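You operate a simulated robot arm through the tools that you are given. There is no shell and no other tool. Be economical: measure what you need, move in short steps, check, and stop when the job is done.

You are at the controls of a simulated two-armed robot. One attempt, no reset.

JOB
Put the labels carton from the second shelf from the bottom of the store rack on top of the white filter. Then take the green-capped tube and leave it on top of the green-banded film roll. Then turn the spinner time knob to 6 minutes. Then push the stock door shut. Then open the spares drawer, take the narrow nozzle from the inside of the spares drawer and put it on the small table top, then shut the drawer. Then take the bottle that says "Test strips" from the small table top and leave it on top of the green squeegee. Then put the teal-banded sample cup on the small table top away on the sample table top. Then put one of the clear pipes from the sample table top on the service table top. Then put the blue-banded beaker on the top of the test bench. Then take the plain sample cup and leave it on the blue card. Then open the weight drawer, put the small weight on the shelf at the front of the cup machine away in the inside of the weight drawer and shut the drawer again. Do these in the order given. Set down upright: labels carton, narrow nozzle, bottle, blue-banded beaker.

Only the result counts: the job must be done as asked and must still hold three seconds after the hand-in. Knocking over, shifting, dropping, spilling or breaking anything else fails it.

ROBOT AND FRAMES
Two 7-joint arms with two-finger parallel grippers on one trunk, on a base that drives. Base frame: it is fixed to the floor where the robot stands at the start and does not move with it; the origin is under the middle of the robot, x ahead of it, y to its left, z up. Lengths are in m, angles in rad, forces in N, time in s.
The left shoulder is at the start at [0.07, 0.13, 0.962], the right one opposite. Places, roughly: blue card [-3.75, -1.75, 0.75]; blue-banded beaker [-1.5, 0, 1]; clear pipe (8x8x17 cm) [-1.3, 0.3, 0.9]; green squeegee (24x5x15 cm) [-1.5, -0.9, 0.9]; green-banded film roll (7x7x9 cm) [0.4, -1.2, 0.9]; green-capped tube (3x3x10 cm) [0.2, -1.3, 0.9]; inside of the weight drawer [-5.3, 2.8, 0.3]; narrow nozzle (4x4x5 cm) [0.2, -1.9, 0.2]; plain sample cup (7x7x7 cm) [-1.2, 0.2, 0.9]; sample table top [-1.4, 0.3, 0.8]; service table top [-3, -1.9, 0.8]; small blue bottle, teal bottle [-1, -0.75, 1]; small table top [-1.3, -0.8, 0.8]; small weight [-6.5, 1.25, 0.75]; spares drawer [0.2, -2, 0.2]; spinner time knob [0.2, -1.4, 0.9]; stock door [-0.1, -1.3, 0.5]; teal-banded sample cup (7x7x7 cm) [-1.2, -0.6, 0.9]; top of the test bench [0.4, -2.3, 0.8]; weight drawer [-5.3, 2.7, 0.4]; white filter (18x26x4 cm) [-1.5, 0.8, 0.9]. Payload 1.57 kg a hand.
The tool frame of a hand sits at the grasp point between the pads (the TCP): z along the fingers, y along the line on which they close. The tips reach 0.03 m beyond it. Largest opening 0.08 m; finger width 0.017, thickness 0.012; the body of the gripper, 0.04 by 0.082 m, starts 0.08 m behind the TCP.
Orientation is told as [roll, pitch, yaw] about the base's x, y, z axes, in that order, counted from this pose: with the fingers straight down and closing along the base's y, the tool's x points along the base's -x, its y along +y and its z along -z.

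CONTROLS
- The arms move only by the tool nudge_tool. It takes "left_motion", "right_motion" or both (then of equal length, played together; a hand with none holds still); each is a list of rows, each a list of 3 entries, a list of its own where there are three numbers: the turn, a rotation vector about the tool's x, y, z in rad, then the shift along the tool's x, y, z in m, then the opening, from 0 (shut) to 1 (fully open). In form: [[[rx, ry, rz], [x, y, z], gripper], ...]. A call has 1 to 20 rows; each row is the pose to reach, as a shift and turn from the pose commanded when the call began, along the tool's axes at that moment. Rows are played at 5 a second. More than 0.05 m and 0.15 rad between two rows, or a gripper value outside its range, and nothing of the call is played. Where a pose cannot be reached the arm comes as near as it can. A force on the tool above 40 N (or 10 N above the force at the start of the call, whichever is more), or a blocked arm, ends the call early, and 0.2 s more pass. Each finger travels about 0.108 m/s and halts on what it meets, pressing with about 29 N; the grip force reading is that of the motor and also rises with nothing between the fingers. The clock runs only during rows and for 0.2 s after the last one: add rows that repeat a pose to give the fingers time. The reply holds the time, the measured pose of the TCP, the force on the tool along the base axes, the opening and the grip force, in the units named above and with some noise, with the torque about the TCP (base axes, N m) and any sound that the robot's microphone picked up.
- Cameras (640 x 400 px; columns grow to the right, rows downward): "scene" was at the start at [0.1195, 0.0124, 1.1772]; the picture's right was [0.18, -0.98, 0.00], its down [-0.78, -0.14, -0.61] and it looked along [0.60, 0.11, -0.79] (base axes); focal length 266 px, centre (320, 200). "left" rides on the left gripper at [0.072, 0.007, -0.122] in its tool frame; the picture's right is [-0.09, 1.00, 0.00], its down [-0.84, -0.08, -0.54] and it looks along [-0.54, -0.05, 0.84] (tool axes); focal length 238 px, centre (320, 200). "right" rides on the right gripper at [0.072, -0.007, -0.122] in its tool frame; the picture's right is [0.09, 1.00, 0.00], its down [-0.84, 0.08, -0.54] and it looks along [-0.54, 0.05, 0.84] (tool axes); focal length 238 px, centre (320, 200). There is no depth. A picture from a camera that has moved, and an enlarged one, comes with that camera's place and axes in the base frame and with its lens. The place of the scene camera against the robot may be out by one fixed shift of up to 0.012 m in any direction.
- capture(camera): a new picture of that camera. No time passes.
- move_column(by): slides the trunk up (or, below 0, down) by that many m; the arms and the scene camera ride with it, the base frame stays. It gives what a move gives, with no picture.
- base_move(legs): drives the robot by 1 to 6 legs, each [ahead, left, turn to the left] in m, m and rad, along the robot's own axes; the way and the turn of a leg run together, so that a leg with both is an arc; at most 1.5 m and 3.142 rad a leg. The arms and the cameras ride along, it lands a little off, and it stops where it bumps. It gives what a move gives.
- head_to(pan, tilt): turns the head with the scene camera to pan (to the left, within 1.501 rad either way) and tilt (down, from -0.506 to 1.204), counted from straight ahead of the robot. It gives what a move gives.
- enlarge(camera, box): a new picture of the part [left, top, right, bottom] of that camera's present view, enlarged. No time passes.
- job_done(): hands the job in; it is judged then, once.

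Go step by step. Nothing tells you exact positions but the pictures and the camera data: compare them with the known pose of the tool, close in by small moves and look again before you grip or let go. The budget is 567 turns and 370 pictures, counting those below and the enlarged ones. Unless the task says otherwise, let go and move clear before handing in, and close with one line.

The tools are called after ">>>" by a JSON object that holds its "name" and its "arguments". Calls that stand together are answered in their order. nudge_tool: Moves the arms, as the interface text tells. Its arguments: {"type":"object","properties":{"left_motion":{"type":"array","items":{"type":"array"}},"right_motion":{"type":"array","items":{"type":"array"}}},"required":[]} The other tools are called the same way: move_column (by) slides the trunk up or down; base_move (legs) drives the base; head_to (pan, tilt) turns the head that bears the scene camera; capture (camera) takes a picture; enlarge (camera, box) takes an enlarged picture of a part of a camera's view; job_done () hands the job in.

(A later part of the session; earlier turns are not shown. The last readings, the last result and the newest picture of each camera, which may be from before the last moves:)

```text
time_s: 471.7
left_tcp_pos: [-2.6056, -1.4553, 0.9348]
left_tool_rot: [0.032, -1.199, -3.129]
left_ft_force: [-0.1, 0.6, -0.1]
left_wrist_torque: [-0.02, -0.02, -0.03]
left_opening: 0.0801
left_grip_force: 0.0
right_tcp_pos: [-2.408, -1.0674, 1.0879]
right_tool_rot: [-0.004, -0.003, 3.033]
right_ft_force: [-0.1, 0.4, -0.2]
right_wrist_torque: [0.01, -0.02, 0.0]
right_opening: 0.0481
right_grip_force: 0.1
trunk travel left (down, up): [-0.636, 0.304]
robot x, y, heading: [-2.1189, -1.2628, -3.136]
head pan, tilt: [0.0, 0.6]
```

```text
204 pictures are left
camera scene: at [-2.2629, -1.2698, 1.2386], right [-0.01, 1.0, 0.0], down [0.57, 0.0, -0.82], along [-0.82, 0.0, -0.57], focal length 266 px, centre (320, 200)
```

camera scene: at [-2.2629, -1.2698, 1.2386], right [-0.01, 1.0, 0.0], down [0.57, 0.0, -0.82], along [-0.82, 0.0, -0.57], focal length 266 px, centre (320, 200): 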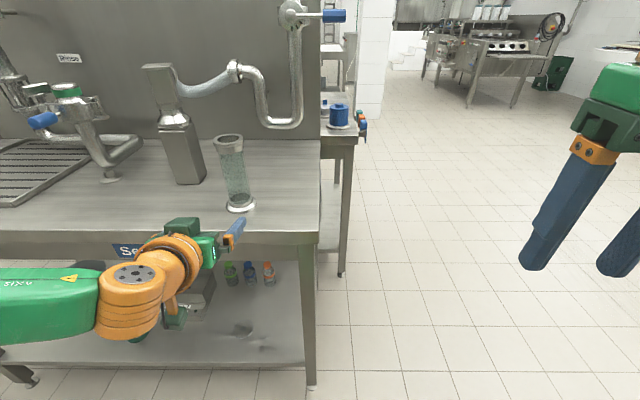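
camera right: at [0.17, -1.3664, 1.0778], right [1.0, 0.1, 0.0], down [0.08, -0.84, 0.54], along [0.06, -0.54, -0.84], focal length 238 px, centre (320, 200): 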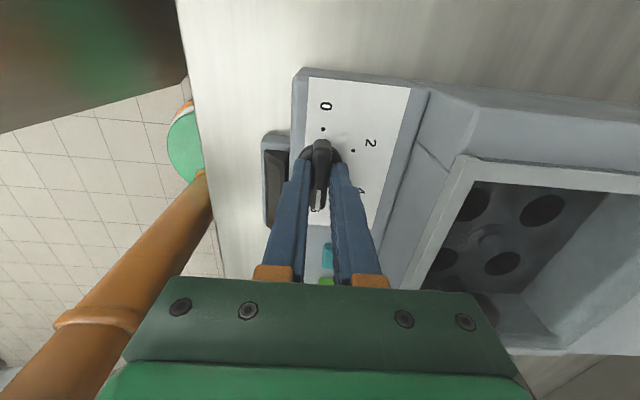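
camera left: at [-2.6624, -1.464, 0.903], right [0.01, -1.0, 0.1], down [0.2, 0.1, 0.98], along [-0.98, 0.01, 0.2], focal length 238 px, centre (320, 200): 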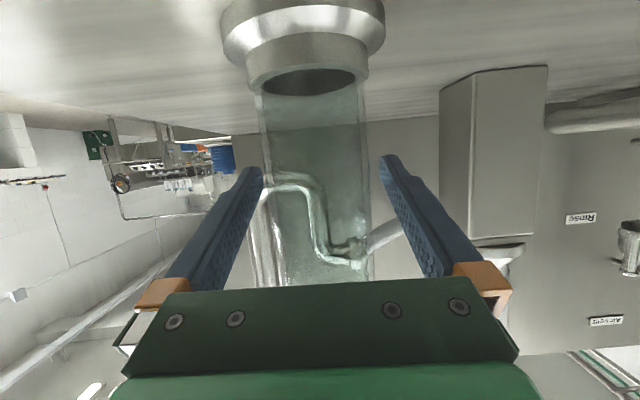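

The pipe stands on the service table. Next is the blue-banded beaker at about (-1.46,0.01), ~7.5 cm wide and 10 cm tall. It is almost as wide as the gripper, so I plan to grip its wall from above. I'll raise up and drive to the west side of the sample table.

>>> {"name": "move_column", "arguments": {"by": 0.25}}

>>> {"name": "base_move", "arguments": {"legs": [[0, 0, 2.24], [-0.99, 0.683, 0]]}}

>>> {"name": "head_to", "arguments": {"pan": 0.8, "tilt": 0.8}}

>>> {"name": "capture", "arguments": {"camera": "scene"}}

```text
time_s: 474.3
left_tcp_pos: [-2.6048, -1.4556, 1.186]
left_tool_rot: [0.031, -1.2, -3.13]
left_ft_force: [-0.5, 0.5, 0.8]
left_wrist_torque: [0.04, -0.03, -0.01]
left_opening: 0.0799
left_grip_force: 0.1
right_tcp_pos: [-2.406, -1.0674, 1.3374]
right_tool_rot: [-0.005, -0.003, 3.032]
right_ft_force: [-0.2, -1.2, -0.1]
right_wrist_torque: [-0.02, 0.01, -0.01]
right_opening: 0.048
right_grip_force: 0.1
trunk travel left (down, up): [-0.886, 0.054]
robot x, y, heading: [-2.1154, -1.2686, -3.136]
head pan, tilt: [0.0, 0.6]
```

```text
time_s: 485.7
left_tcp_pos: [-1.7453, -0.3343, 1.1847]
left_tool_rot: [0.032, -1.199, -0.892]
left_ft_force: [-1.3, -0.2, 0.5]
left_wrist_torque: [0.0, 0.01, -0.01]
left_opening: 0.0801
left_grip_force: 0.0
right_tcp_pos: [-2.1715, -0.4187, 1.3373]
right_tool_rot: [-0.003, 0.0, -1.008]
right_ft_force: [-0.3, 0.2, -0.5]
right_wrist_torque: [0.03, -0.01, -0.02]
right_opening: 0.0481
right_grip_force: 0.0
trunk travel left (down, up): [-0.886, 0.054]
robot x, y, heading: [-2.1944, -0.0674, -0.898]
head pan, tilt: [0.0, 0.6]
```

```text
time_s: 486.9
left_tcp_pos: [-1.7456, -0.3328, 1.185]
left_tool_rot: [0.032, -1.2, -0.891]
left_ft_force: [0.0, -0.2, 0.4]
left_wrist_torque: [0.01, 0.01, 0.0]
left_opening: 0.0799
left_grip_force: 0.0
right_tcp_pos: [-2.1714, -0.4192, 1.337]
right_tool_rot: [-0.003, -0.003, -1.009]
right_ft_force: [0.6, 0.4, 1.4]
right_wrist_torque: [0.0, 0.01, 0.0]
right_opening: 0.0481
right_grip_force: 0.1
trunk travel left (down, up): [-0.886, 0.054]
robot x, y, heading: [-2.1923, -0.0689, -0.898]
head pan, tilt: [0.799, 0.799]
```

```text
203 pictures are left
camera scene: at [-2.0862, -0.1157, 1.472], right [-0.1, -1.0, 0.0], down [-0.71, 0.07, -0.7], along [0.69, -0.07, -0.72], focal length 266 px, centre (320, 200)
```

scene: 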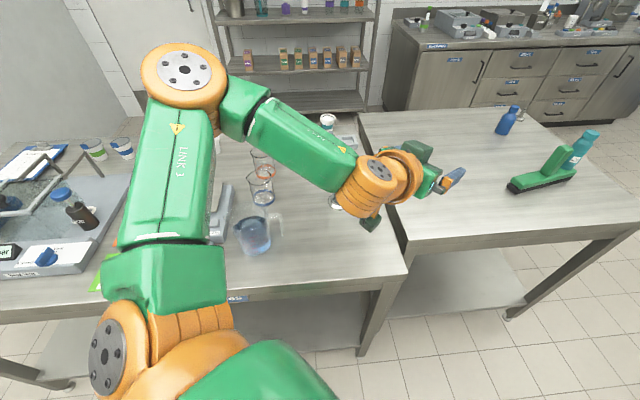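

Reorienting the left tool to mostly down, pointing toward the beaker.

>>> {"name": "nudge_tool", "arguments": {"left_motion": [[[0, 0.14, 0], [0.007, 0, -0.018], 1], [[0, 0.28, 0], [0.014, 0, -0.036], 1], [[0, 0.42, 0], [0.021, 0, -0.054], 1], [[0, 0.56, 0], [0.028, 0, -0.072], 1], [[0, 0.7, 0], [0.036, 0, -0.093], 1], [[0, 0.85, 0], [0.036, 0, -0.093], 1], [[0, 0.85, 0], [0.036, 0, -0.093], 1]]}}

>>> {"name": "nudge_tool", "arguments": {"left_motion": [[[-0.048, 0, -0.131], [0, 0, 0], 1], [[-0.096, 0, -0.263], [0, 0, 0], 1], [[-0.144, 0, -0.394], [0, 0, 0], 1], [[-0.192, 0, -0.526], [0, 0, 0], 1], [[-0.24, 0, -0.657], [0, 0, 0], 1], [[-0.288, 0, -0.789], [0, 0, 0], 1], [[-0.343, 0, -0.93], [0, 0, 0], 1], [[-0.343, 0, -0.93], [0, 0, 0], 1]]}}

>>> {"name": "capture", "arguments": {"camera": "left"}}

```text
time_s: 488.4
left_tcp_pos: [-1.8095, -0.2583, 1.1855]
left_tool_rot: [0.011, -0.35, -0.865]
left_ft_force: [-0.8, 0.2, 0.4]
left_wrist_torque: [-0.03, 0.03, -0.02]
left_opening: 0.0798
left_grip_force: 0.0
right_tcp_pos: [-2.1724, -0.4183, 1.3365]
right_tool_rot: [-0.001, 0.0, -1.009]
right_ft_force: [-0.1, 0.0, 0.3]
right_wrist_torque: [0.02, 0.0, 0.0]
right_opening: 0.0483
right_grip_force: 0.0
trunk travel left (down, up): [-0.886, 0.054]
robot x, y, heading: [-2.1921, -0.0647, -0.895]
head pan, tilt: [0.799, 0.799]
```

```text
refused: row 7 steps farther than a row can; nothing moved
```

```text
202 pictures are left
camera left: at [-1.8767, -0.1714, 1.2748], right [0.81, 0.58, 0.04], down [0.33, -0.51, 0.79], along [0.48, -0.63, -0.61], focal length 238 px, centre (320, 200)
```

left: 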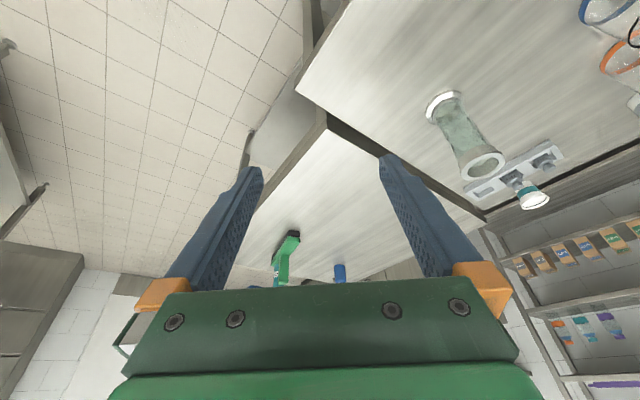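

>>> {"name": "nudge_tool", "arguments": {"left_motion": [[[-0.048, 0, -0.131], [0, 0, 0], 1], [[-0.096, 0, -0.263], [0, 0, 0], 1], [[-0.144, 0, -0.394], [0, 0, 0], 1], [[-0.192, 0, -0.526], [0, 0, 0], 1], [[-0.24, 0, -0.657], [0, 0, 0], 1], [[-0.288, 0, -0.789], [0, 0, 0], 1], [[-0.335, 0, -0.918], [0, 0, 0], 1], [[-0.335, 0, -0.918], [0, 0, 0], 1]]}}

>>> {"name": "capture", "arguments": {"camera": "left"}}

>>> {"name": "capture", "arguments": {"camera": "scene"}}

```text
time_s: 490.2
left_tcp_pos: [-1.8102, -0.2582, 1.1856]
left_tool_rot: [0.006, -0.359, 0.118]
left_ft_force: [0.3, -0.3, -0.5]
left_wrist_torque: [0.0, 0.01, -0.01]
left_opening: 0.0804
left_grip_force: 0.1
right_tcp_pos: [-2.1721, -0.4174, 1.3371]
right_tool_rot: [-0.003, -0.003, -1.01]
right_ft_force: [-0.1, -0.9, 0.3]
right_wrist_torque: [0.07, 0.01, 0.02]
right_opening: 0.0479
right_grip_force: 0.0
trunk travel left (down, up): [-0.886, 0.054]
robot x, y, heading: [-2.1892, -0.0662, -0.894]
head pan, tilt: [0.799, 0.799]
```

```text
201 pictures are left
camera left: at [-1.9202, -0.2643, 1.2745], right [-0.03, 1.0, 0.04], down [0.6, -0.01, 0.8], along [0.8, 0.05, -0.6], focal length 238 px, centre (320, 200)
```

left: 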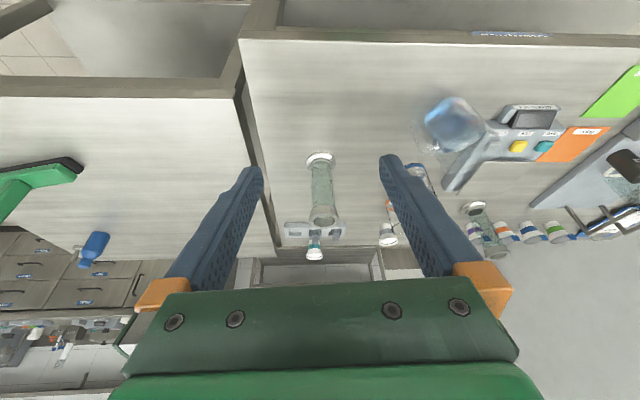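

```text
200 pictures are left
camera scene: at [-2.0861, -0.1156, 1.472], right [-0.1, -1.0, 0.0], down [-0.71, 0.07, -0.7], along [0.69, -0.07, -0.72], focal length 266 px, centre (320, 200)
```

scene: 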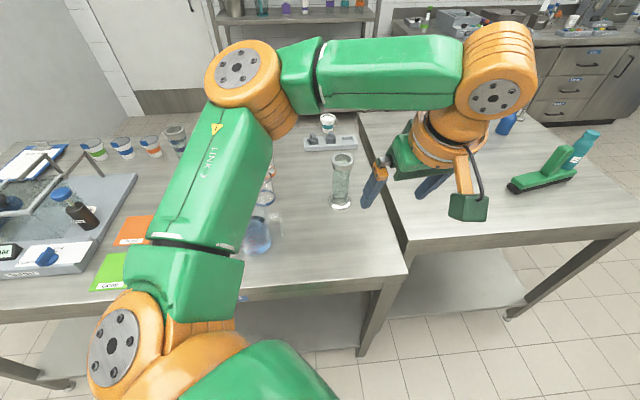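

>>> {"name": "base_move", "arguments": {"legs": [[0.098, 0.139, 0]]}}

>>> {"name": "nudge_tool", "arguments": {"left_motion": [[[0, 0, 0], [-0.025, 0.03, 0.01], 1], [[0, 0, 0], [-0.05, 0.06, 0.02], 1], [[0, 0, 0], [-0.07, 0.095, 0.03], 1], [[0, 0, 0], [-0.08, 0.13, 0.03], 1], [[0, 0, 0], [-0.08, 0.165, 0.03], 1], [[0, 0, 0], [-0.08, 0.19, 0.03], 1], [[0, 0, 0], [-0.08, 0.19, 0.03], 1]]}}

>>> {"name": "capture", "arguments": {"camera": "left"}}

```text
time_s: 491.7
left_tcp_pos: [-1.6458, -0.2473, 1.1873]
left_tool_rot: [0.005, -0.365, 0.114]
left_ft_force: [0.2, -0.6, -0.2]
left_wrist_torque: [0.02, -0.05, 0.01]
left_opening: 0.0799
left_grip_force: 0.1
right_tcp_pos: [-2.0075, -0.4081, 1.338]
right_tool_rot: [-0.001, -0.003, -1.013]
right_ft_force: [0.0, 0.7, -0.3]
right_wrist_torque: [-0.01, -0.03, 0.01]
right_opening: 0.0481
right_grip_force: 0.1
trunk travel left (down, up): [-0.886, 0.054]
robot x, y, heading: [-2.0267, -0.059, -0.897]
head pan, tilt: [0.799, 0.799]
```

```text
time_s: 493.3
left_tcp_pos: [-1.5785, -0.049, 1.1861]
left_tool_rot: [0.006, -0.358, 0.112]
left_ft_force: [0.4, 0.0, -0.6]
left_wrist_torque: [0.02, 0.01, -0.01]
left_opening: 0.0801
left_grip_force: 0.0
right_tcp_pos: [-2.0028, -0.4091, 1.3375]
right_tool_rot: [-0.004, -0.001, -1.01]
right_ft_force: [-0.1, -0.8, 1.0]
right_wrist_torque: [0.03, -0.03, 0.0]
right_opening: 0.048
right_grip_force: 0.1
trunk travel left (down, up): [-0.886, 0.054]
robot x, y, heading: [-2.0256, -0.0544, -0.899]
head pan, tilt: [0.799, 0.799]
```

```text
199 pictures are left
camera left: at [-1.6885, -0.0557, 1.2756], right [-0.03, 1.0, 0.04], down [0.6, -0.01, 0.8], along [0.8, 0.05, -0.6], focal length 238 px, centre (320, 200)
```

left: 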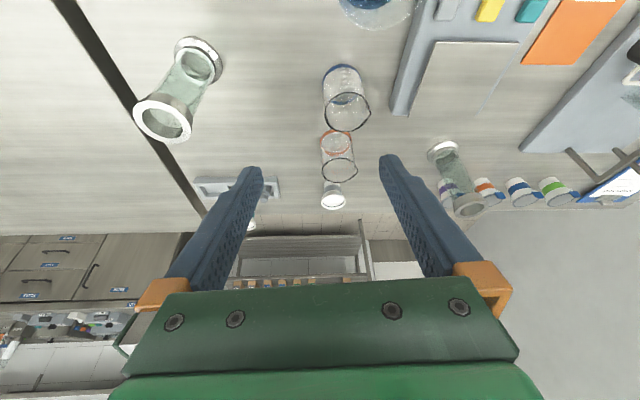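

The view is clear: the beaker's bottom centre is at (-1.475,0.007), diameter ≈7.2 cm, rim z≈0.945. I'll grip its right wall, one finger inside and one outside. Moving above it with a partial opening.

>>> {"name": "nudge_tool", "arguments": {"left_motion": [[[0, 0, 0], [-0.03, 0.004, 0.011], 0.8], [[0, 0, 0], [-0.06, 0.0076, 0.022], 0.62], [[0, 0, 0], [-0.0955, 0.0076, 0.0357], 0.62], [[0, 0, 0], [-0.0955, 0.0076, 0.0357], 0.62]]}}

>>> {"name": "move_column", "arguments": {"by": -0.12}}

>>> {"name": "capture", "arguments": {"camera": "left"}}

```text
time_s: 494.3
left_tcp_pos: [-1.4779, -0.0282, 1.1876]
left_tool_rot: [0.007, -0.36, 0.112]
left_ft_force: [-0.4, 0.3, 0.7]
left_wrist_torque: [-0.01, -0.01, 0.01]
left_opening: 0.0496
left_grip_force: 0.1
right_tcp_pos: [-2.0045, -0.4083, 1.3375]
right_tool_rot: [-0.004, -0.001, -1.01]
right_ft_force: [-0.1, 0.4, -0.1]
right_wrist_torque: [-0.01, 0.0, 0.0]
right_opening: 0.048
right_grip_force: 0.1
trunk travel left (down, up): [-0.886, 0.054]
robot x, y, heading: [-2.0265, -0.0563, -0.897]
head pan, tilt: [0.799, 0.799]
```

```text
time_s: 495.8
left_tcp_pos: [-1.478, -0.0284, 1.0674]
left_tool_rot: [0.004, -0.359, 0.114]
left_ft_force: [0.3, 1.2, 0.2]
left_wrist_torque: [-0.01, -0.01, -0.04]
left_opening: 0.0496
left_grip_force: 0.0
right_tcp_pos: [-2.0038, -0.4081, 1.2178]
right_tool_rot: [-0.003, -0.001, -1.01]
right_ft_force: [-0.2, -0.3, 0.2]
right_wrist_torque: [0.01, 0.01, 0.03]
right_opening: 0.0478
right_grip_force: 0.1
trunk travel left (down, up): [-0.766, 0.174]
robot x, y, heading: [-2.0236, -0.0545, -0.894]
head pan, tilt: [0.799, 0.799]
```

```text
198 pictures are left
camera left: at [-1.5882, -0.0348, 1.1556], right [-0.03, 1.0, 0.04], down [0.6, -0.01, 0.8], along [0.8, 0.05, -0.6], focal length 238 px, centre (320, 200)
```

left: 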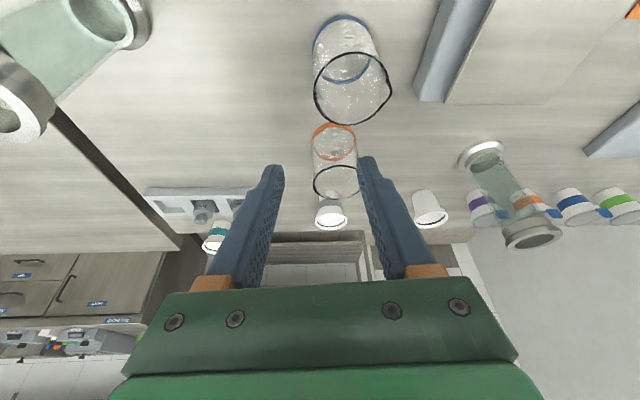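

>>> {"name": "move_column", "arguments": {"by": -0.08}}

>>> {"name": "capture", "arguments": {"camera": "left"}}

```text
time_s: 497.0
left_tcp_pos: [-1.4787, -0.0287, 0.9863]
left_tool_rot: [0.005, -0.359, 0.112]
left_ft_force: [0.2, -0.4, -0.2]
left_wrist_torque: [-0.05, -0.01, -0.03]
left_opening: 0.0499
left_grip_force: 0.1
right_tcp_pos: [-2.0025, -0.4073, 1.1372]
right_tool_rot: [-0.003, -0.003, -1.011]
right_ft_force: [0.0, -0.1, -1.0]
right_wrist_torque: [0.03, 0.01, 0.03]
right_opening: 0.0481
right_grip_force: 0.1
trunk travel left (down, up): [-0.686, 0.254]
robot x, y, heading: [-2.0281, -0.0589, -0.902]
head pan, tilt: [0.799, 0.799]
```

```text
197 pictures are left
camera left: at [-1.5882, -0.0348, 1.0756], right [-0.03, 1.0, 0.04], down [0.6, -0.01, 0.8], along [0.8, 0.05, -0.6], focal length 238 px, centre (320, 200)
```

left: 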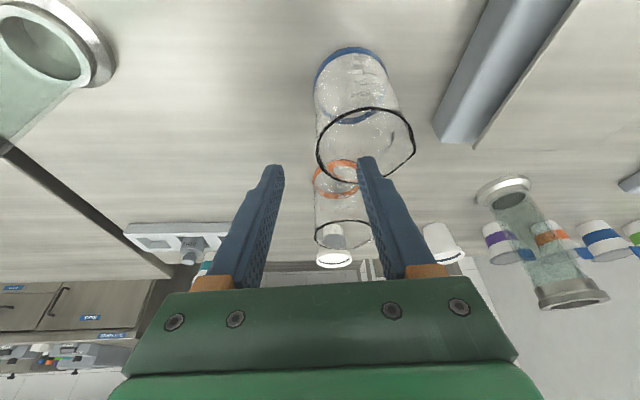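

The inside and outside fingers straddle the right wall. Lowering further.

>>> {"name": "move_column", "arguments": {"by": -0.03}}

>>> {"name": "capture", "arguments": {"camera": "left"}}

```text
time_s: 497.7
left_tcp_pos: [-1.4789, -0.0282, 0.9575]
left_tool_rot: [0.006, -0.358, 0.113]
left_ft_force: [0.0, -0.4, -0.3]
left_wrist_torque: [0.01, -0.01, 0.04]
left_opening: 0.0494
left_grip_force: 0.2
right_tcp_pos: [-2.0043, -0.4078, 1.1072]
right_tool_rot: [-0.004, -0.001, -1.009]
right_ft_force: [-1.5, 0.5, -0.6]
right_wrist_torque: [0.03, 0.0, -0.01]
right_opening: 0.048
right_grip_force: 0.1
trunk travel left (down, up): [-0.656, 0.284]
robot x, y, heading: [-2.0274, -0.0544, -0.894]
head pan, tilt: [0.799, 0.799]
```

```text
196 pictures are left
camera left: at [-1.5883, -0.0347, 1.0456], right [-0.03, 1.0, 0.04], down [0.6, -0.01, 0.8], along [0.8, 0.05, -0.6], focal length 238 px, centre (320, 200)
```

left: 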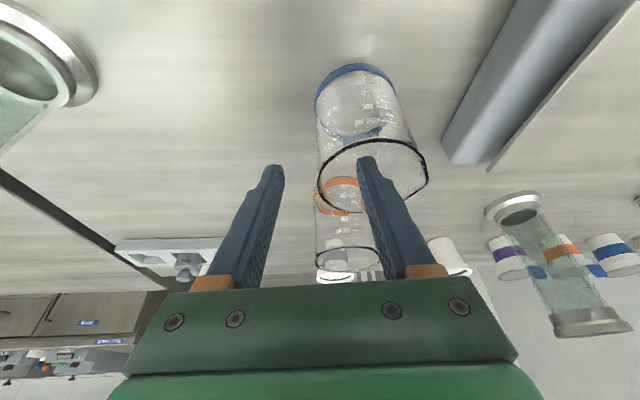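

>>> {"name": "move_column", "arguments": {"by": -0.02}}

>>> {"name": "nudge_tool", "arguments": {"left_motion": [[[0, 0, 0], [0, 0, 0], 0.45], [[0, 0, 0], [0, 0, 0], 0.3], [[0, 0, 0], [0, 0, 0], 0.15], [[0, 0, 0], [0, 0, 0], 0], [[0, 0, 0], [0, 0, 0], 0]]}}

>>> {"name": "capture", "arguments": {"camera": "left"}}

```text
time_s: 498.4
left_tcp_pos: [-1.4789, -0.0276, 0.937]
left_tool_rot: [0.003, -0.359, 0.113]
left_ft_force: [0.0, 0.6, 0.5]
left_wrist_torque: [0.03, 0.0, -0.03]
left_opening: 0.0497
left_grip_force: 0.1
right_tcp_pos: [-2.0039, -0.408, 1.0872]
right_tool_rot: [-0.004, -0.003, -1.011]
right_ft_force: [-0.5, -0.1, 0.4]
right_wrist_torque: [0.02, -0.01, 0.01]
right_opening: 0.0478
right_grip_force: 0.1
trunk travel left (down, up): [-0.636, 0.304]
robot x, y, heading: [-2.0243, -0.0572, -0.902]
head pan, tilt: [0.799, 0.799]
```

```text
time_s: 499.6
left_tcp_pos: [-1.4779, -0.0276, 0.9376]
left_tool_rot: [0.004, -0.359, 0.112]
left_ft_force: [0.3, 0.8, 3.1]
left_wrist_torque: [0.33, 0.04, -0.04]
left_opening: 0.0064
left_grip_force: 25.9
right_tcp_pos: [-2.0054, -0.407, 1.089]
right_tool_rot: [-0.005, -0.001, -1.009]
right_ft_force: [0.4, 0.3, 0.7]
right_wrist_torque: [0.01, -0.01, 0.02]
right_opening: 0.0478
right_grip_force: 0.1
trunk travel left (down, up): [-0.636, 0.304]
robot x, y, heading: [-2.0273, -0.0576, -0.895]
head pan, tilt: [0.799, 0.799]
```

```text
195 pictures are left
camera left: at [-1.5887, -0.0345, 1.026], right [-0.03, 1.0, 0.04], down [0.6, -0.01, 0.8], along [0.8, 0.05, -0.6], focal length 238 px, centre (320, 200)
```

left: 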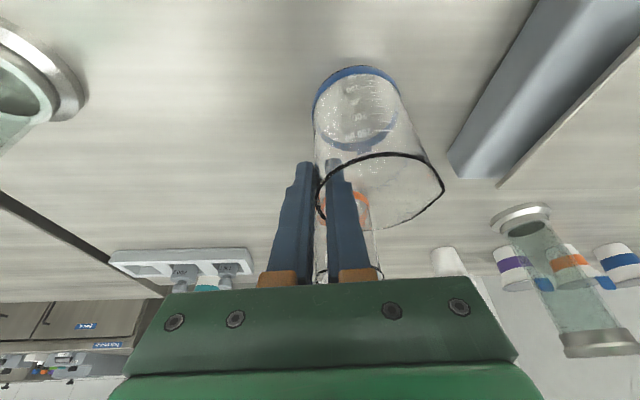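

The wall is gripped. I'll lift a little and check.

>>> {"name": "move_column", "arguments": {"by": 0.04}}

>>> {"name": "capture", "arguments": {"camera": "left"}}

>>> {"name": "capture", "arguments": {"camera": "scene"}}

```text
time_s: 500.4
left_tcp_pos: [-1.4775, -0.0278, 0.9763]
left_tool_rot: [0.005, -0.362, 0.113]
left_ft_force: [0.5, 0.6, -0.8]
left_wrist_torque: [-0.06, 0.02, 0.02]
left_opening: 0.0065
left_grip_force: 25.6
right_tcp_pos: [-2.0037, -0.4091, 1.128]
right_tool_rot: [-0.003, -0.003, -1.011]
right_ft_force: [-0.2, -0.4, 0.4]
right_wrist_torque: [-0.01, 0.04, -0.02]
right_opening: 0.0479
right_grip_force: 0.0
trunk travel left (down, up): [-0.676, 0.264]
robot x, y, heading: [-2.0243, -0.0551, -0.896]
head pan, tilt: [0.799, 0.799]
```

```text
194 pictures are left
camera left: at [-1.5877, -0.0349, 1.0654], right [-0.03, 1.0, 0.04], down [0.6, -0.01, 0.8], along [0.8, 0.05, -0.6], focal length 238 px, centre (320, 200)
```

left: 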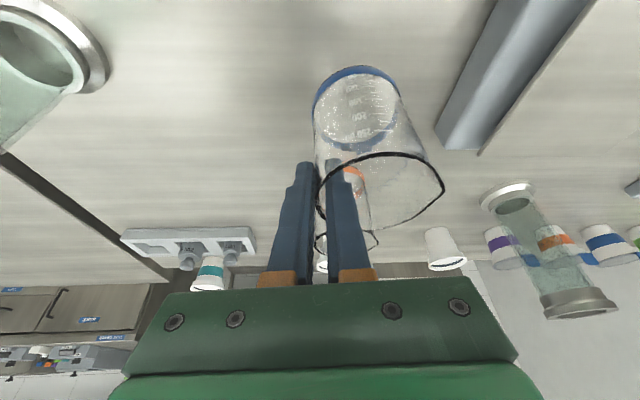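

```text
193 pictures are left
camera scene: at [-1.9171, -0.1052, 1.262], right [-0.1, -1.0, 0.0], down [-0.71, 0.07, -0.7], along [0.69, -0.07, -0.72], focal length 266 px, centre (320, 200)
```

scene: 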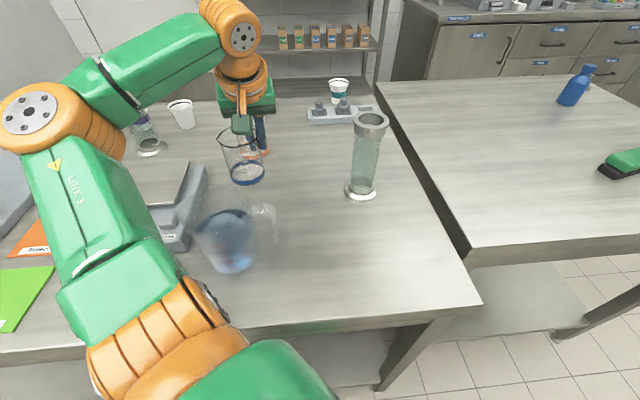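

Held upright. I'll raise it well clear and carry it around the tables toward the test bench's near corner, keeping the same heading.

>>> {"name": "move_column", "arguments": {"by": 0.2}}

>>> {"name": "base_move", "arguments": {"legs": [[-0.205, -0.258, 0], [0.626, -0.498, 0], [0.626, -0.498, 0]]}}

>>> {"name": "capture", "arguments": {"camera": "left"}}

```text
time_s: 502.6
left_tcp_pos: [-1.4777, -0.0282, 1.1782]
left_tool_rot: [0.006, -0.36, 0.114]
left_ft_force: [1.0, 0.2, -0.8]
left_wrist_torque: [0.0, -0.05, -0.02]
left_opening: 0.0065
left_grip_force: 25.5
right_tcp_pos: [-2.0041, -0.4079, 1.3279]
right_tool_rot: [-0.004, -0.001, -1.011]
right_ft_force: [0.2, -0.5, -0.3]
right_wrist_torque: [-0.01, 0.04, -0.02]
right_opening: 0.048
right_grip_force: 0.2
trunk travel left (down, up): [-0.876, 0.064]
robot x, y, heading: [-2.0212, -0.0565, -0.898]
head pan, tilt: [0.799, 0.799]
```

```text
time_s: 512.5
left_tcp_pos: [-1.8097, -1.6202, 1.1772]
left_tool_rot: [0.006, -0.361, 0.114]
left_ft_force: [-0.4, -0.1, -0.6]
left_wrist_torque: [-0.04, 0.01, 0.02]
left_opening: 0.0063
left_grip_force: 26.0
right_tcp_pos: [-2.334, -2.0008, 1.328]
right_tool_rot: [-0.005, -0.001, -1.01]
right_ft_force: [0.0, 0.4, -0.1]
right_wrist_torque: [-0.01, 0.02, 0.01]
right_opening: 0.0477
right_grip_force: 0.1
trunk travel left (down, up): [-0.876, 0.064]
robot x, y, heading: [-2.3571, -1.6535, -0.9]
head pan, tilt: [0.799, 0.799]
```

```text
192 pictures are left
camera left: at [-1.919, -1.628, 1.2655], right [-0.03, 1.0, 0.04], down [0.6, -0.01, 0.8], along [0.8, 0.05, -0.6], focal length 238 px, centre (320, 200)
```

left: 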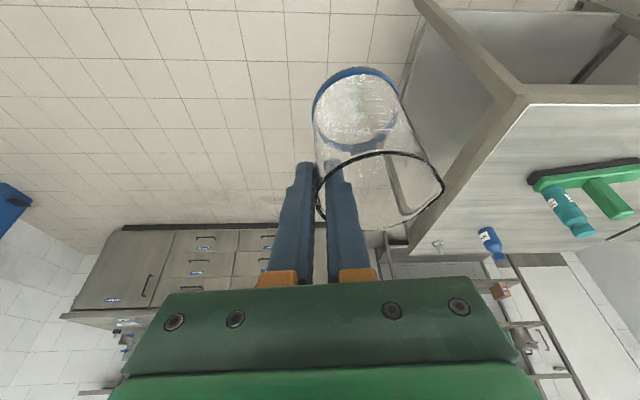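

>>> {"name": "base_move", "arguments": {"legs": [[0.519, 0.654, 0], [0.519, 0.654, 0], [-0.337, 0.267, 0]]}}

>>> {"name": "capture", "arguments": {"camera": "left"}}

>>> {"name": "head_to", "arguments": {"pan": 0.9, "tilt": 0.7}}

>>> {"name": "capture", "arguments": {"camera": "scene"}}

```text
time_s: 523.2
left_tcp_pos: [-0.1475, -1.1822, 1.1761]
left_tool_rot: [0.01, -0.361, 0.12]
left_ft_force: [0.0, -0.1, -0.9]
left_wrist_torque: [-0.03, -0.02, 0.04]
left_opening: 0.0058
left_grip_force: 25.9
right_tcp_pos: [-0.6703, -1.5665, 1.3272]
right_tool_rot: [-0.004, -0.001, -1.003]
right_ft_force: [0.1, -0.6, 0.2]
right_wrist_torque: [0.01, 0.04, -0.01]
right_opening: 0.0482
right_grip_force: 0.0
trunk travel left (down, up): [-0.876, 0.064]
robot x, y, heading: [-0.6948, -1.2186, -0.888]
head pan, tilt: [0.799, 0.799]
```

```text
191 pictures are left
camera left: at [-0.2576, -1.1904, 1.2655], right [-0.04, 1.0, 0.04], down [0.6, -0.01, 0.8], along [0.8, 0.05, -0.6], focal length 238 px, centre (320, 200)
```

left: 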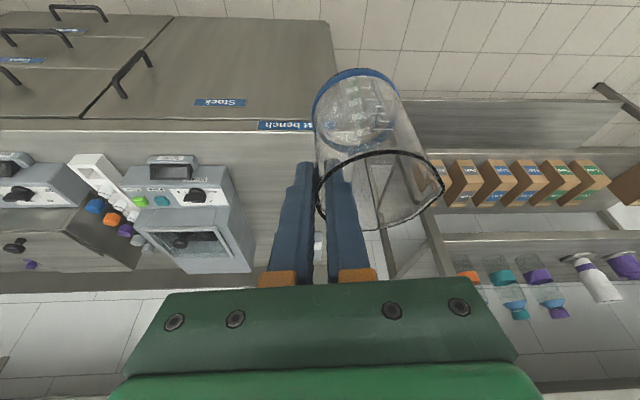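

```text
time_s: 523.9
left_tcp_pos: [-0.1471, -1.1827, 1.1768]
left_tool_rot: [0.006, -0.36, 0.122]
left_ft_force: [0.4, 0.3, -0.5]
left_wrist_torque: [0.0, 0.0, -0.02]
left_opening: 0.0061
left_grip_force: 26.3
right_tcp_pos: [-0.6699, -1.5641, 1.3271]
right_tool_rot: [-0.003, 0.0, -1.001]
right_ft_force: [0.2, 0.3, 0.0]
right_wrist_torque: [0.0, -0.05, 0.01]
right_opening: 0.048
right_grip_force: 0.1
trunk travel left (down, up): [-0.876, 0.064]
robot x, y, heading: [-0.6958, -1.2178, -0.889]
head pan, tilt: [0.901, 0.7]
```

```text
190 pictures are left
camera scene: at [-0.5819, -1.2536, 1.4701], right [0.01, -1.0, 0.0], down [-0.64, -0.01, -0.76], along [0.76, 0.01, -0.64], focal length 266 px, centre (320, 200)
```

scene: 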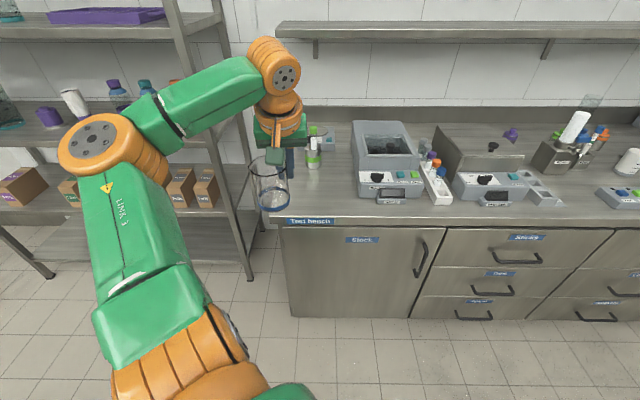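

The bench's near corner is free in front of the roll. I'll move in so the beaker is around (0.15,-1.17).

>>> {"name": "base_move", "arguments": {"legs": [[0.2, 0.214, 0]]}}

>>> {"name": "move_column", "arguments": {"by": -0.15}}

>>> {"name": "capture", "arguments": {"camera": "left"}}

>>> {"name": "capture", "arguments": {"camera": "scene"}}

```text
time_s: 525.9
left_tcp_pos: [0.141, -1.1984, 1.1775]
left_tool_rot: [0.005, -0.361, 0.124]
left_ft_force: [-0.6, 0.2, -0.7]
left_wrist_torque: [-0.06, 0.02, 0.0]
left_opening: 0.0061
left_grip_force: 25.7
right_tcp_pos: [-0.3818, -1.5823, 1.3274]
right_tool_rot: [-0.003, -0.003, -0.999]
right_ft_force: [-0.2, -0.2, -0.4]
right_wrist_torque: [-0.02, -0.04, 0.0]
right_opening: 0.0478
right_grip_force: 0.0
trunk travel left (down, up): [-0.876, 0.064]
robot x, y, heading: [-0.3992, -1.2346, -0.885]
head pan, tilt: [0.901, 0.7]
```

```text
time_s: 527.7
left_tcp_pos: [0.1442, -1.1983, 1.0261]
left_tool_rot: [0.006, -0.359, 0.125]
left_ft_force: [1.5, 0.2, -1.5]
left_wrist_torque: [-0.06, 0.0, 0.01]
left_opening: 0.0058
left_grip_force: 25.9
right_tcp_pos: [-0.3792, -1.5823, 1.1768]
right_tool_rot: [-0.004, -0.001, -1.001]
right_ft_force: [-0.3, 0.4, 0.4]
right_wrist_torque: [0.0, -0.01, 0.02]
right_opening: 0.048
right_grip_force: 0.1
trunk travel left (down, up): [-0.726, 0.214]
robot x, y, heading: [-0.4002, -1.2311, -0.891]
head pan, tilt: [0.901, 0.7]
```

```text
189 pictures are left
camera left: at [0.0333, -1.2053, 1.1155], right [-0.04, 1.0, 0.04], down [0.6, -0.01, 0.8], along [0.8, 0.05, -0.6], focal length 238 px, centre (320, 200)
```

left: 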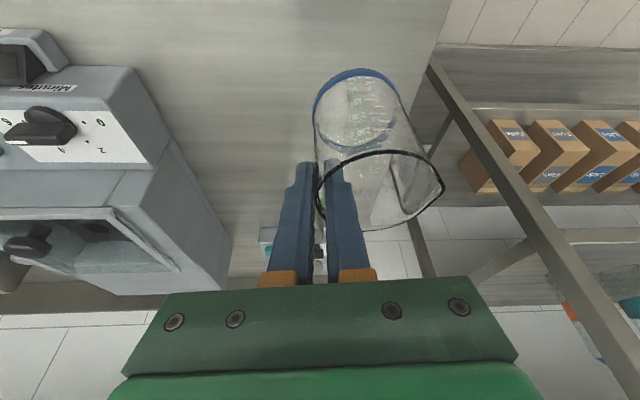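

```text
188 pictures are left
camera scene: at [-0.2908, -1.2708, 1.3202], right [0.01, -1.0, 0.0], down [-0.64, -0.01, -0.76], along [0.76, 0.01, -0.64], focal length 266 px, centre (320, 200)
```

scene: 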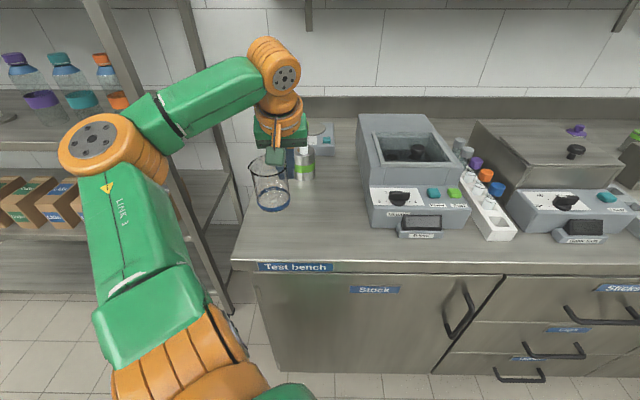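

>>> {"name": "move_column", "arguments": {"by": -0.07}}

>>> {"name": "capture", "arguments": {"camera": "scene"}}

>>> {"name": "move_column", "arguments": {"by": -0.012}}

```text
time_s: 528.7
left_tcp_pos: [0.1438, -1.198, 0.9562]
left_tool_rot: [0.006, -0.36, 0.124]
left_ft_force: [-0.6, -0.4, -0.4]
left_wrist_torque: [-0.02, 0.01, 0.01]
left_opening: 0.0062
left_grip_force: 26.3
right_tcp_pos: [-0.3785, -1.5815, 1.1084]
right_tool_rot: [-0.004, -0.002, -1.001]
right_ft_force: [0.1, -0.1, 0.6]
right_wrist_torque: [-0.01, -0.02, -0.05]
right_opening: 0.0479
right_grip_force: 0.0
trunk travel left (down, up): [-0.656, 0.284]
robot x, y, heading: [-0.403, -1.2326, -0.879]
head pan, tilt: [0.901, 0.7]
```

```text
187 pictures are left
camera scene: at [-0.2908, -1.2708, 1.2502], right [0.01, -1.0, 0.0], down [-0.64, -0.01, -0.76], along [0.76, 0.01, -0.64], focal length 266 px, centre (320, 200)
```

scene: 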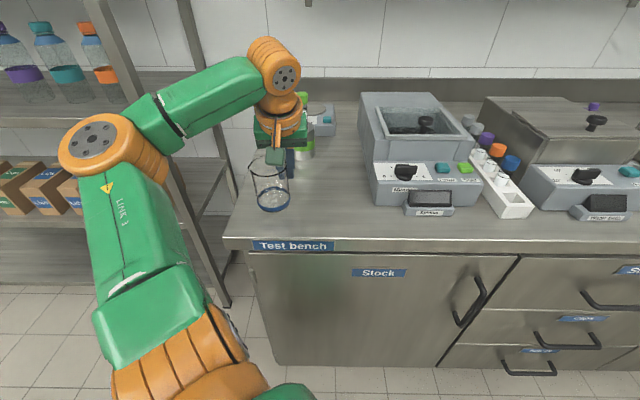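

```text
time_s: 529.3
left_tcp_pos: [0.1431, -1.1976, 0.9458]
left_tool_rot: [0.004, -0.36, 0.124]
left_ft_force: [-0.8, -0.1, -1.0]
left_wrist_torque: [-0.04, -0.06, 0.03]
left_opening: 0.006
left_grip_force: 25.3
right_tcp_pos: [-0.3784, -1.5832, 1.0962]
right_tool_rot: [-0.004, -0.002, -1.0]
right_ft_force: [-0.2, -0.3, 0.3]
right_wrist_torque: [0.01, -0.01, 0.02]
right_opening: 0.048
right_grip_force: 0.0
trunk travel left (down, up): [-0.644, 0.296]
robot x, y, heading: [-0.402, -1.2339, -0.883]
head pan, tilt: [0.901, 0.7]
```

>>> {"name": "move_column", "arguments": {"by": -0.006}}

>>> {"name": "move_column", "arguments": {"by": -0.003}}

>>> {"name": "enlarge", "arguments": {"camera": "scene", "box": [210, 120, 340, 230]}}

```text
time_s: 529.9
left_tcp_pos: [0.1435, -1.1988, 0.939]
left_tool_rot: [0.004, -0.358, 0.123]
left_ft_force: [0.4, -0.5, 1.0]
left_wrist_torque: [0.03, 0.11, -0.01]
left_opening: 0.0058
left_grip_force: 26.0
right_tcp_pos: [-0.3787, -1.5827, 1.0887]
right_tool_rot: [-0.004, -0.004, -1.0]
right_ft_force: [0.8, 0.7, -0.3]
right_wrist_torque: [0.02, 0.0, 0.0]
right_opening: 0.048
right_grip_force: 0.1
trunk travel left (down, up): [-0.638, 0.302]
robot x, y, heading: [-0.4055, -1.2293, -0.885]
head pan, tilt: [0.901, 0.7]
```

```text
time_s: 530.4
left_tcp_pos: [0.1431, -1.1976, 0.939]
left_tool_rot: [0.005, -0.367, 0.123]
left_ft_force: [6.1, 0.3, 20.8]
left_wrist_torque: [0.56, 0.0, -0.13]
left_opening: 0.0061
left_grip_force: 26.1
right_tcp_pos: [-0.3816, -1.5834, 1.0866]
right_tool_rot: [-0.001, -0.003, -1.001]
right_ft_force: [0.1, 0.2, -0.2]
right_wrist_torque: [0.06, 0.0, 0.02]
right_opening: 0.0479
right_grip_force: 0.0
trunk travel left (down, up): [-0.635, 0.305]
robot x, y, heading: [-0.4035, -1.2322, -0.886]
head pan, tilt: [0.901, 0.7]
```

```text
3.64 times, centred on (275, 175) of scene
camera zoom: at [-0.2939, -1.2719, 1.2298], right [0.01, -1.0, 0.0], down [-0.64, -0.01, -0.77], along [0.77, 0.01, -0.64], focal length 968 px, centre (484, 291)
```

zoom: 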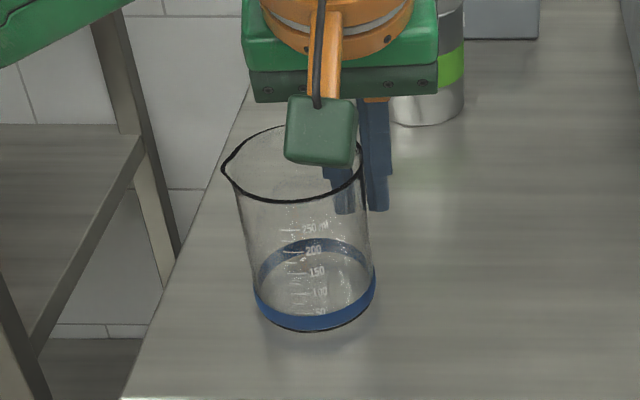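

Contact made. Easing up, releasing and rising straight.

>>> {"name": "move_column", "arguments": {"by": 0.003}}

>>> {"name": "nudge_tool", "arguments": {"left_motion": [[[0, 0, 0], [0, 0, 0], 0.15], [[0, 0, 0], [0, 0, 0], 0.3], [[0, 0, 0], [0, 0, 0], 0.45], [[0, 0, 0], [0, 0, 0], 0.5], [[0, 0, 0], [0, 0, 0], 0.5]]}}

>>> {"name": "capture", "arguments": {"camera": "left"}}

```text
time_s: 530.9
left_tcp_pos: [0.1413, -1.1982, 0.939]
left_tool_rot: [0.009, -0.358, 0.124]
left_ft_force: [0.3, -0.7, 4.3]
left_wrist_torque: [0.12, 0.18, 0.03]
left_opening: 0.0059
left_grip_force: 25.7
right_tcp_pos: [-0.3801, -1.5826, 1.0893]
right_tool_rot: [-0.003, -0.003, -1.001]
right_ft_force: [0.4, -1.0, -0.2]
right_wrist_torque: [-0.01, -0.01, 0.0]
right_opening: 0.048
right_grip_force: 0.0
trunk travel left (down, up): [-0.638, 0.302]
robot x, y, heading: [-0.4027, -1.2333, -0.885]
head pan, tilt: [0.901, 0.7]
```

```text
time_s: 532.1
left_tcp_pos: [0.1431, -1.1971, 0.9391]
left_tool_rot: [0.005, -0.36, 0.123]
left_ft_force: [-0.7, 0.2, 0.9]
left_wrist_torque: [0.04, -0.01, -0.04]
left_opening: 0.04
left_grip_force: 0.1
right_tcp_pos: [-0.3786, -1.5828, 1.0899]
right_tool_rot: [-0.003, -0.003, -1.001]
right_ft_force: [-0.2, -0.3, 0.3]
right_wrist_torque: [0.0, 0.01, 0.02]
right_opening: 0.0478
right_grip_force: 0.0
trunk travel left (down, up): [-0.638, 0.302]
robot x, y, heading: [-0.4038, -1.231, -0.886]
head pan, tilt: [0.901, 0.7]
```

```text
185 pictures are left
camera left: at [0.0332, -1.2054, 1.0276], right [-0.04, 1.0, 0.04], down [0.6, -0.01, 0.8], along [0.8, 0.05, -0.6], focal length 238 px, centre (320, 200)
```

left: 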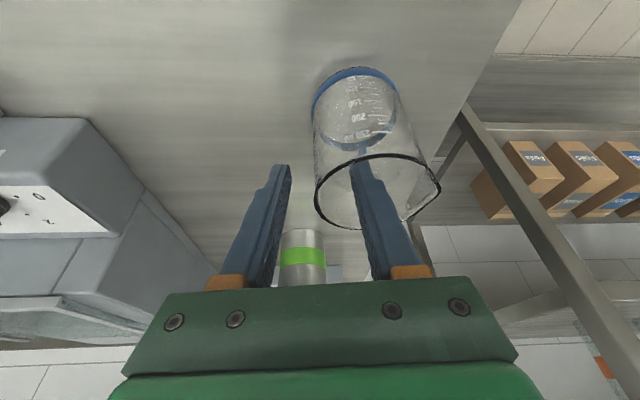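

>>> {"name": "move_column", "arguments": {"by": 0.2}}

>>> {"name": "base_move", "arguments": {"legs": [[-0.2, -0.214, 0]]}}

>>> {"name": "capture", "arguments": {"camera": "scene"}}

```text
time_s: 534.3
left_tcp_pos: [0.1438, -1.1981, 1.1385]
left_tool_rot: [0.005, -0.361, 0.123]
left_ft_force: [0.0, -0.3, 0.1]
left_wrist_torque: [0.02, -0.01, -0.01]
left_opening: 0.0399
left_grip_force: 0.0
right_tcp_pos: [-0.3777, -1.584, 1.2894]
right_tool_rot: [-0.004, -0.002, -1.001]
right_ft_force: [-0.2, -0.7, 1.4]
right_wrist_torque: [-0.04, 0.04, 0.01]
right_opening: 0.0478
right_grip_force: 0.0
trunk travel left (down, up): [-0.838, 0.102]
robot x, y, heading: [-0.4057, -1.2329, -0.888]
head pan, tilt: [0.901, 0.7]
```

```text
time_s: 536.3
left_tcp_pos: [-0.1449, -1.1745, 1.1375]
left_tool_rot: [0.009, -0.356, 0.125]
left_ft_force: [1.4, 0.1, 0.1]
left_wrist_torque: [0.01, 0.0, 0.03]
left_opening: 0.04
left_grip_force: 0.1
right_tcp_pos: [-0.6659, -1.5617, 1.2904]
right_tool_rot: [-0.004, 0.0, -0.998]
right_ft_force: [0.2, 0.0, 0.1]
right_wrist_torque: [0.01, 0.02, -0.01]
right_opening: 0.0483
right_grip_force: 0.1
trunk travel left (down, up): [-0.838, 0.102]
robot x, y, heading: [-0.6939, -1.2129, -0.886]
head pan, tilt: [0.901, 0.7]
```

```text
184 pictures are left
camera scene: at [-0.5779, -1.25, 1.4319], right [0.02, -1.0, 0.0], down [-0.65, -0.01, -0.76], along [0.76, 0.01, -0.65], focal length 266 px, centre (320, 200)
```

scene: 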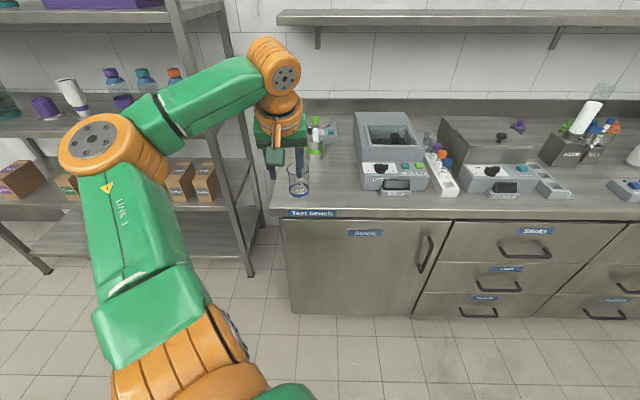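

The beaker is on the test bench. Next is the plain cup at about (-1.2,0.22), to go on the blue card. I'll drive north and reset the left tool orientation.

>>> {"name": "base_move", "arguments": {"legs": [[-0.59, 0.545, 0], [-0.62, 0.506, 0]]}}

>>> {"name": "nudge_tool", "arguments": {"left_motion": [[[0.048, 0, 0.131], [0.03, 0, 0], 1], [[0.096, 0, 0.263], [0.05, 0, 0], 1], [[0.144, 0, 0.394], [0.05, 0, 0], 1], [[0.192, 0, 0.526], [0.05, 0, 0], 1], [[0.24, 0, 0.657], [0.05, 0, 0], 1], [[0.288, 0, 0.789], [0.05, 0, 0], 1], [[0.335, 0, 0.918], [0.05, 0, 0], 1], [[0.345, 0, 0.95], [0.05, 0, 0], 1]]}}

>>> {"name": "nudge_tool", "arguments": {"left_motion": [[[0, -0.14, 0], [0, 0, 0], 1], [[0, -0.28, 0], [-0.0, 0, 0.0], 1], [[0, -0.42, 0], [-0.0, 0, 0.0], 1], [[0, -0.42, 0], [-0.0, 0, 0.0], 1]]}}

```text
time_s: 544.5
left_tcp_pos: [-0.0886, 0.4305, 1.1385]
left_tool_rot: [0.006, -0.359, 0.122]
left_ft_force: [0.0, -0.4, 0.3]
left_wrist_torque: [-0.01, -0.02, 0.0]
left_opening: 0.0399
left_grip_force: 0.0
right_tcp_pos: [-0.6104, 0.046, 1.2881]
right_tool_rot: [-0.003, -0.001, -1.001]
right_ft_force: [0.0, 0.0, 0.7]
right_wrist_torque: [-0.02, 0.01, 0.01]
right_opening: 0.0481
right_grip_force: 0.1
trunk travel left (down, up): [-0.838, 0.102]
robot x, y, heading: [-0.6333, 0.3988, -0.891]
head pan, tilt: [0.901, 0.7]
```

```text
time_s: 546.3
left_tcp_pos: [-0.1344, 0.4259, 1.1212]
left_tool_rot: [0.013, -0.35, -0.895]
left_ft_force: [-0.2, -0.1, 0.6]
left_wrist_torque: [0.03, 0.01, -0.01]
left_opening: 0.0801
left_grip_force: 0.0
left hand out of reach, approached as far as the arm can: row 2
right_tcp_pos: [-0.6094, 0.0491, 1.2893]
right_tool_rot: [-0.005, -0.001, -1.005]
right_ft_force: [0.1, 0.5, 0.8]
right_wrist_torque: [-0.02, -0.03, 0.0]
right_opening: 0.0475
right_grip_force: 0.1
trunk travel left (down, up): [-0.838, 0.102]
robot x, y, heading: [-0.6339, 0.4003, -0.887]
head pan, tilt: [0.901, 0.7]
```

```text
time_s: 547.3
left_tcp_pos: [-0.1344, 0.4264, 1.121]
left_tool_rot: [0.017, -0.773, -0.899]
left_ft_force: [0.3, -0.1, -0.3]
left_wrist_torque: [-0.02, 0.0, 0.02]
left_opening: 0.08
left_grip_force: 0.0
right_tcp_pos: [-0.6102, 0.0481, 1.2899]
right_tool_rot: [-0.004, -0.002, -1.004]
right_ft_force: [0.1, 0.6, -0.9]
right_wrist_torque: [0.06, -0.02, -0.01]
right_opening: 0.048
right_grip_force: 0.0
trunk travel left (down, up): [-0.838, 0.102]
robot x, y, heading: [-0.6396, 0.4001, -0.89]
head pan, tilt: [0.901, 0.7]
```

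>>> {"name": "nudge_tool", "arguments": {"left_motion": [[[0, 0, 0], [-0.018, -0.036, 0.018], 1], [[0, 0, 0], [-0.036, -0.072, 0.036], 1], [[0, 0, 0], [-0.054, -0.108, 0.053], 1], [[0, 0, 0], [-0.072, -0.145, 0.07], 1], [[0, 0, 0], [-0.09, -0.182, 0.088], 1], [[0, 0, 0], [-0.107, -0.218, 0.105], 1], [[0, 0, 0], [-0.107, -0.218, 0.105], 1]]}}

>>> {"name": "base_move", "arguments": {"legs": [[0, 0, -2.255]]}}

>>> {"name": "head_to", "arguments": {"pan": 0.1, "tilt": 0.8}}

>>> {"name": "capture", "arguments": {"camera": "scene"}}

```text
time_s: 548.9
left_tcp_pos: [-0.2088, 0.1749, 1.1165]
left_tool_rot: [0.013, -0.77, -0.896]
left_ft_force: [0.8, 0.4, -0.3]
left_wrist_torque: [-0.01, -0.01, -0.06]
left_opening: 0.0797
left_grip_force: 0.0
right_tcp_pos: [-0.6106, 0.0487, 1.2898]
right_tool_rot: [-0.005, -0.002, -1.003]
right_ft_force: [0.0, 0.0, -0.5]
right_wrist_torque: [0.01, 0.01, 0.02]
right_opening: 0.048
right_grip_force: 0.1
trunk travel left (down, up): [-0.838, 0.102]
robot x, y, heading: [-0.6336, 0.3983, -0.887]
head pan, tilt: [0.901, 0.7]
```

```text
time_s: 554.7
left_tcp_pos: [-1.0753, 0.2056, 1.1178]
left_tool_rot: [0.017, -0.771, 3.141]
left_ft_force: [0.3, 0.4, 0.6]
left_wrist_torque: [0.0, -0.01, 0.0]
left_opening: 0.0802
left_grip_force: 0.0
right_tcp_pos: [-0.9229, 0.5964, 1.2893]
right_tool_rot: [-0.002, -0.002, 3.036]
right_ft_force: [0.3, -1.4, -0.4]
right_wrist_torque: [-0.03, 0.01, 0.01]
right_opening: 0.0478
right_grip_force: 0.0
trunk travel left (down, up): [-0.838, 0.102]
robot x, y, heading: [-0.6294, 0.4, -3.137]
head pan, tilt: [0.901, 0.7]
```

```text
time_s: 555.8
left_tcp_pos: [-1.0755, 0.2053, 1.118]
left_tool_rot: [0.017, -0.769, 3.139]
left_ft_force: [-0.7, -0.9, -1.0]
left_wrist_torque: [0.02, -0.02, 0.0]
left_opening: 0.0801
left_grip_force: 0.2
right_tcp_pos: [-0.9234, 0.5976, 1.2914]
right_tool_rot: [-0.004, -0.002, 3.036]
right_ft_force: [-0.5, -0.1, 0.7]
right_wrist_torque: [0.0, 0.04, -0.04]
right_opening: 0.048
right_grip_force: 0.2
trunk travel left (down, up): [-0.838, 0.102]
robot x, y, heading: [-0.6335, 0.4007, -3.131]
head pan, tilt: [0.099, 0.799]
```

```text
183 pictures are left
camera scene: at [-0.769, 0.388, 1.424], right [-0.11, 0.99, 0.0], down [0.71, 0.08, -0.7], along [-0.69, -0.08, -0.72], focal length 266 px, centre (320, 200)
```

scene: 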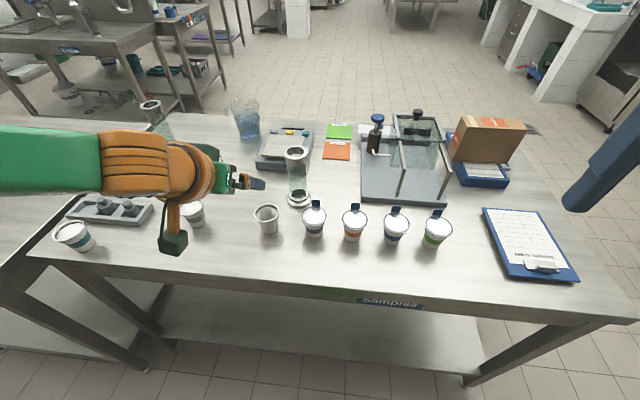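

The plain open cup is at about (-1.187,0.20), directly in line. I'll back slightly, lower and look.

>>> {"name": "base_move", "arguments": {"legs": [[-0.06, 0, 0]]}}

>>> {"name": "move_column", "arguments": {"by": -0.234}}

>>> {"name": "capture", "arguments": {"camera": "left"}}

```text
time_s: 556.8
left_tcp_pos: [-1.0228, 0.2058, 1.1141]
left_tool_rot: [0.018, -0.761, 3.139]
left_ft_force: [-0.6, 0.5, -0.1]
left_wrist_torque: [0.03, -0.03, 0.0]
left_opening: 0.0801
left_grip_force: 0.0
right_tcp_pos: [-0.8735, 0.5988, 1.2873]
right_tool_rot: [-0.004, 0.007, 3.036]
right_ft_force: [-1.4, 0.6, 0.6]
right_wrist_torque: [-0.01, -0.03, 0.01]
right_opening: 0.0482
right_grip_force: 0.0
trunk travel left (down, up): [-0.838, 0.102]
robot x, y, heading: [-0.572, 0.3984, -3.128]
head pan, tilt: [0.099, 0.799]
```

```text
time_s: 559.2
left_tcp_pos: [-1.0159, 0.2059, 0.8834]
left_tool_rot: [0.018, -0.77, 3.14]
left_ft_force: [-0.1, -0.4, -0.2]
left_wrist_torque: [0.0, 0.01, -0.01]
left_opening: 0.0801
left_grip_force: 0.1
right_tcp_pos: [-0.8631, 0.5982, 1.0564]
right_tool_rot: [-0.003, -0.001, 3.035]
right_ft_force: [0.0, -0.7, 0.1]
right_wrist_torque: [0.02, -0.01, -0.01]
right_opening: 0.048
right_grip_force: 0.1
trunk travel left (down, up): [-0.604, 0.336]
robot x, y, heading: [-0.57, 0.3965, -3.135]
head pan, tilt: [0.099, 0.799]
```

```text
182 pictures are left
camera left: at [-0.8788, 0.2006, 0.9202], right [-0.06, -1.0, 0.08], down [-0.22, 0.09, 0.97], along [-0.97, 0.04, -0.23], focal length 238 px, centre (320, 200)
```

left: 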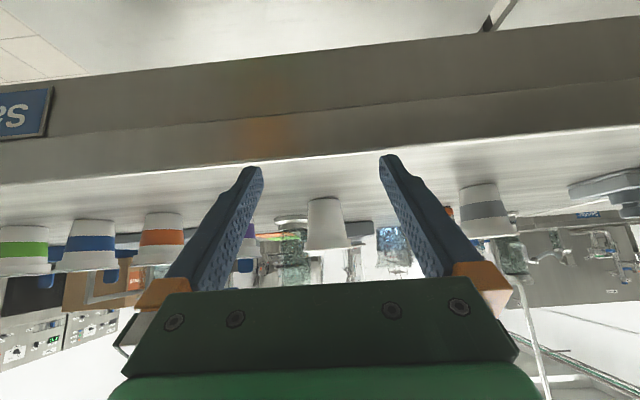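

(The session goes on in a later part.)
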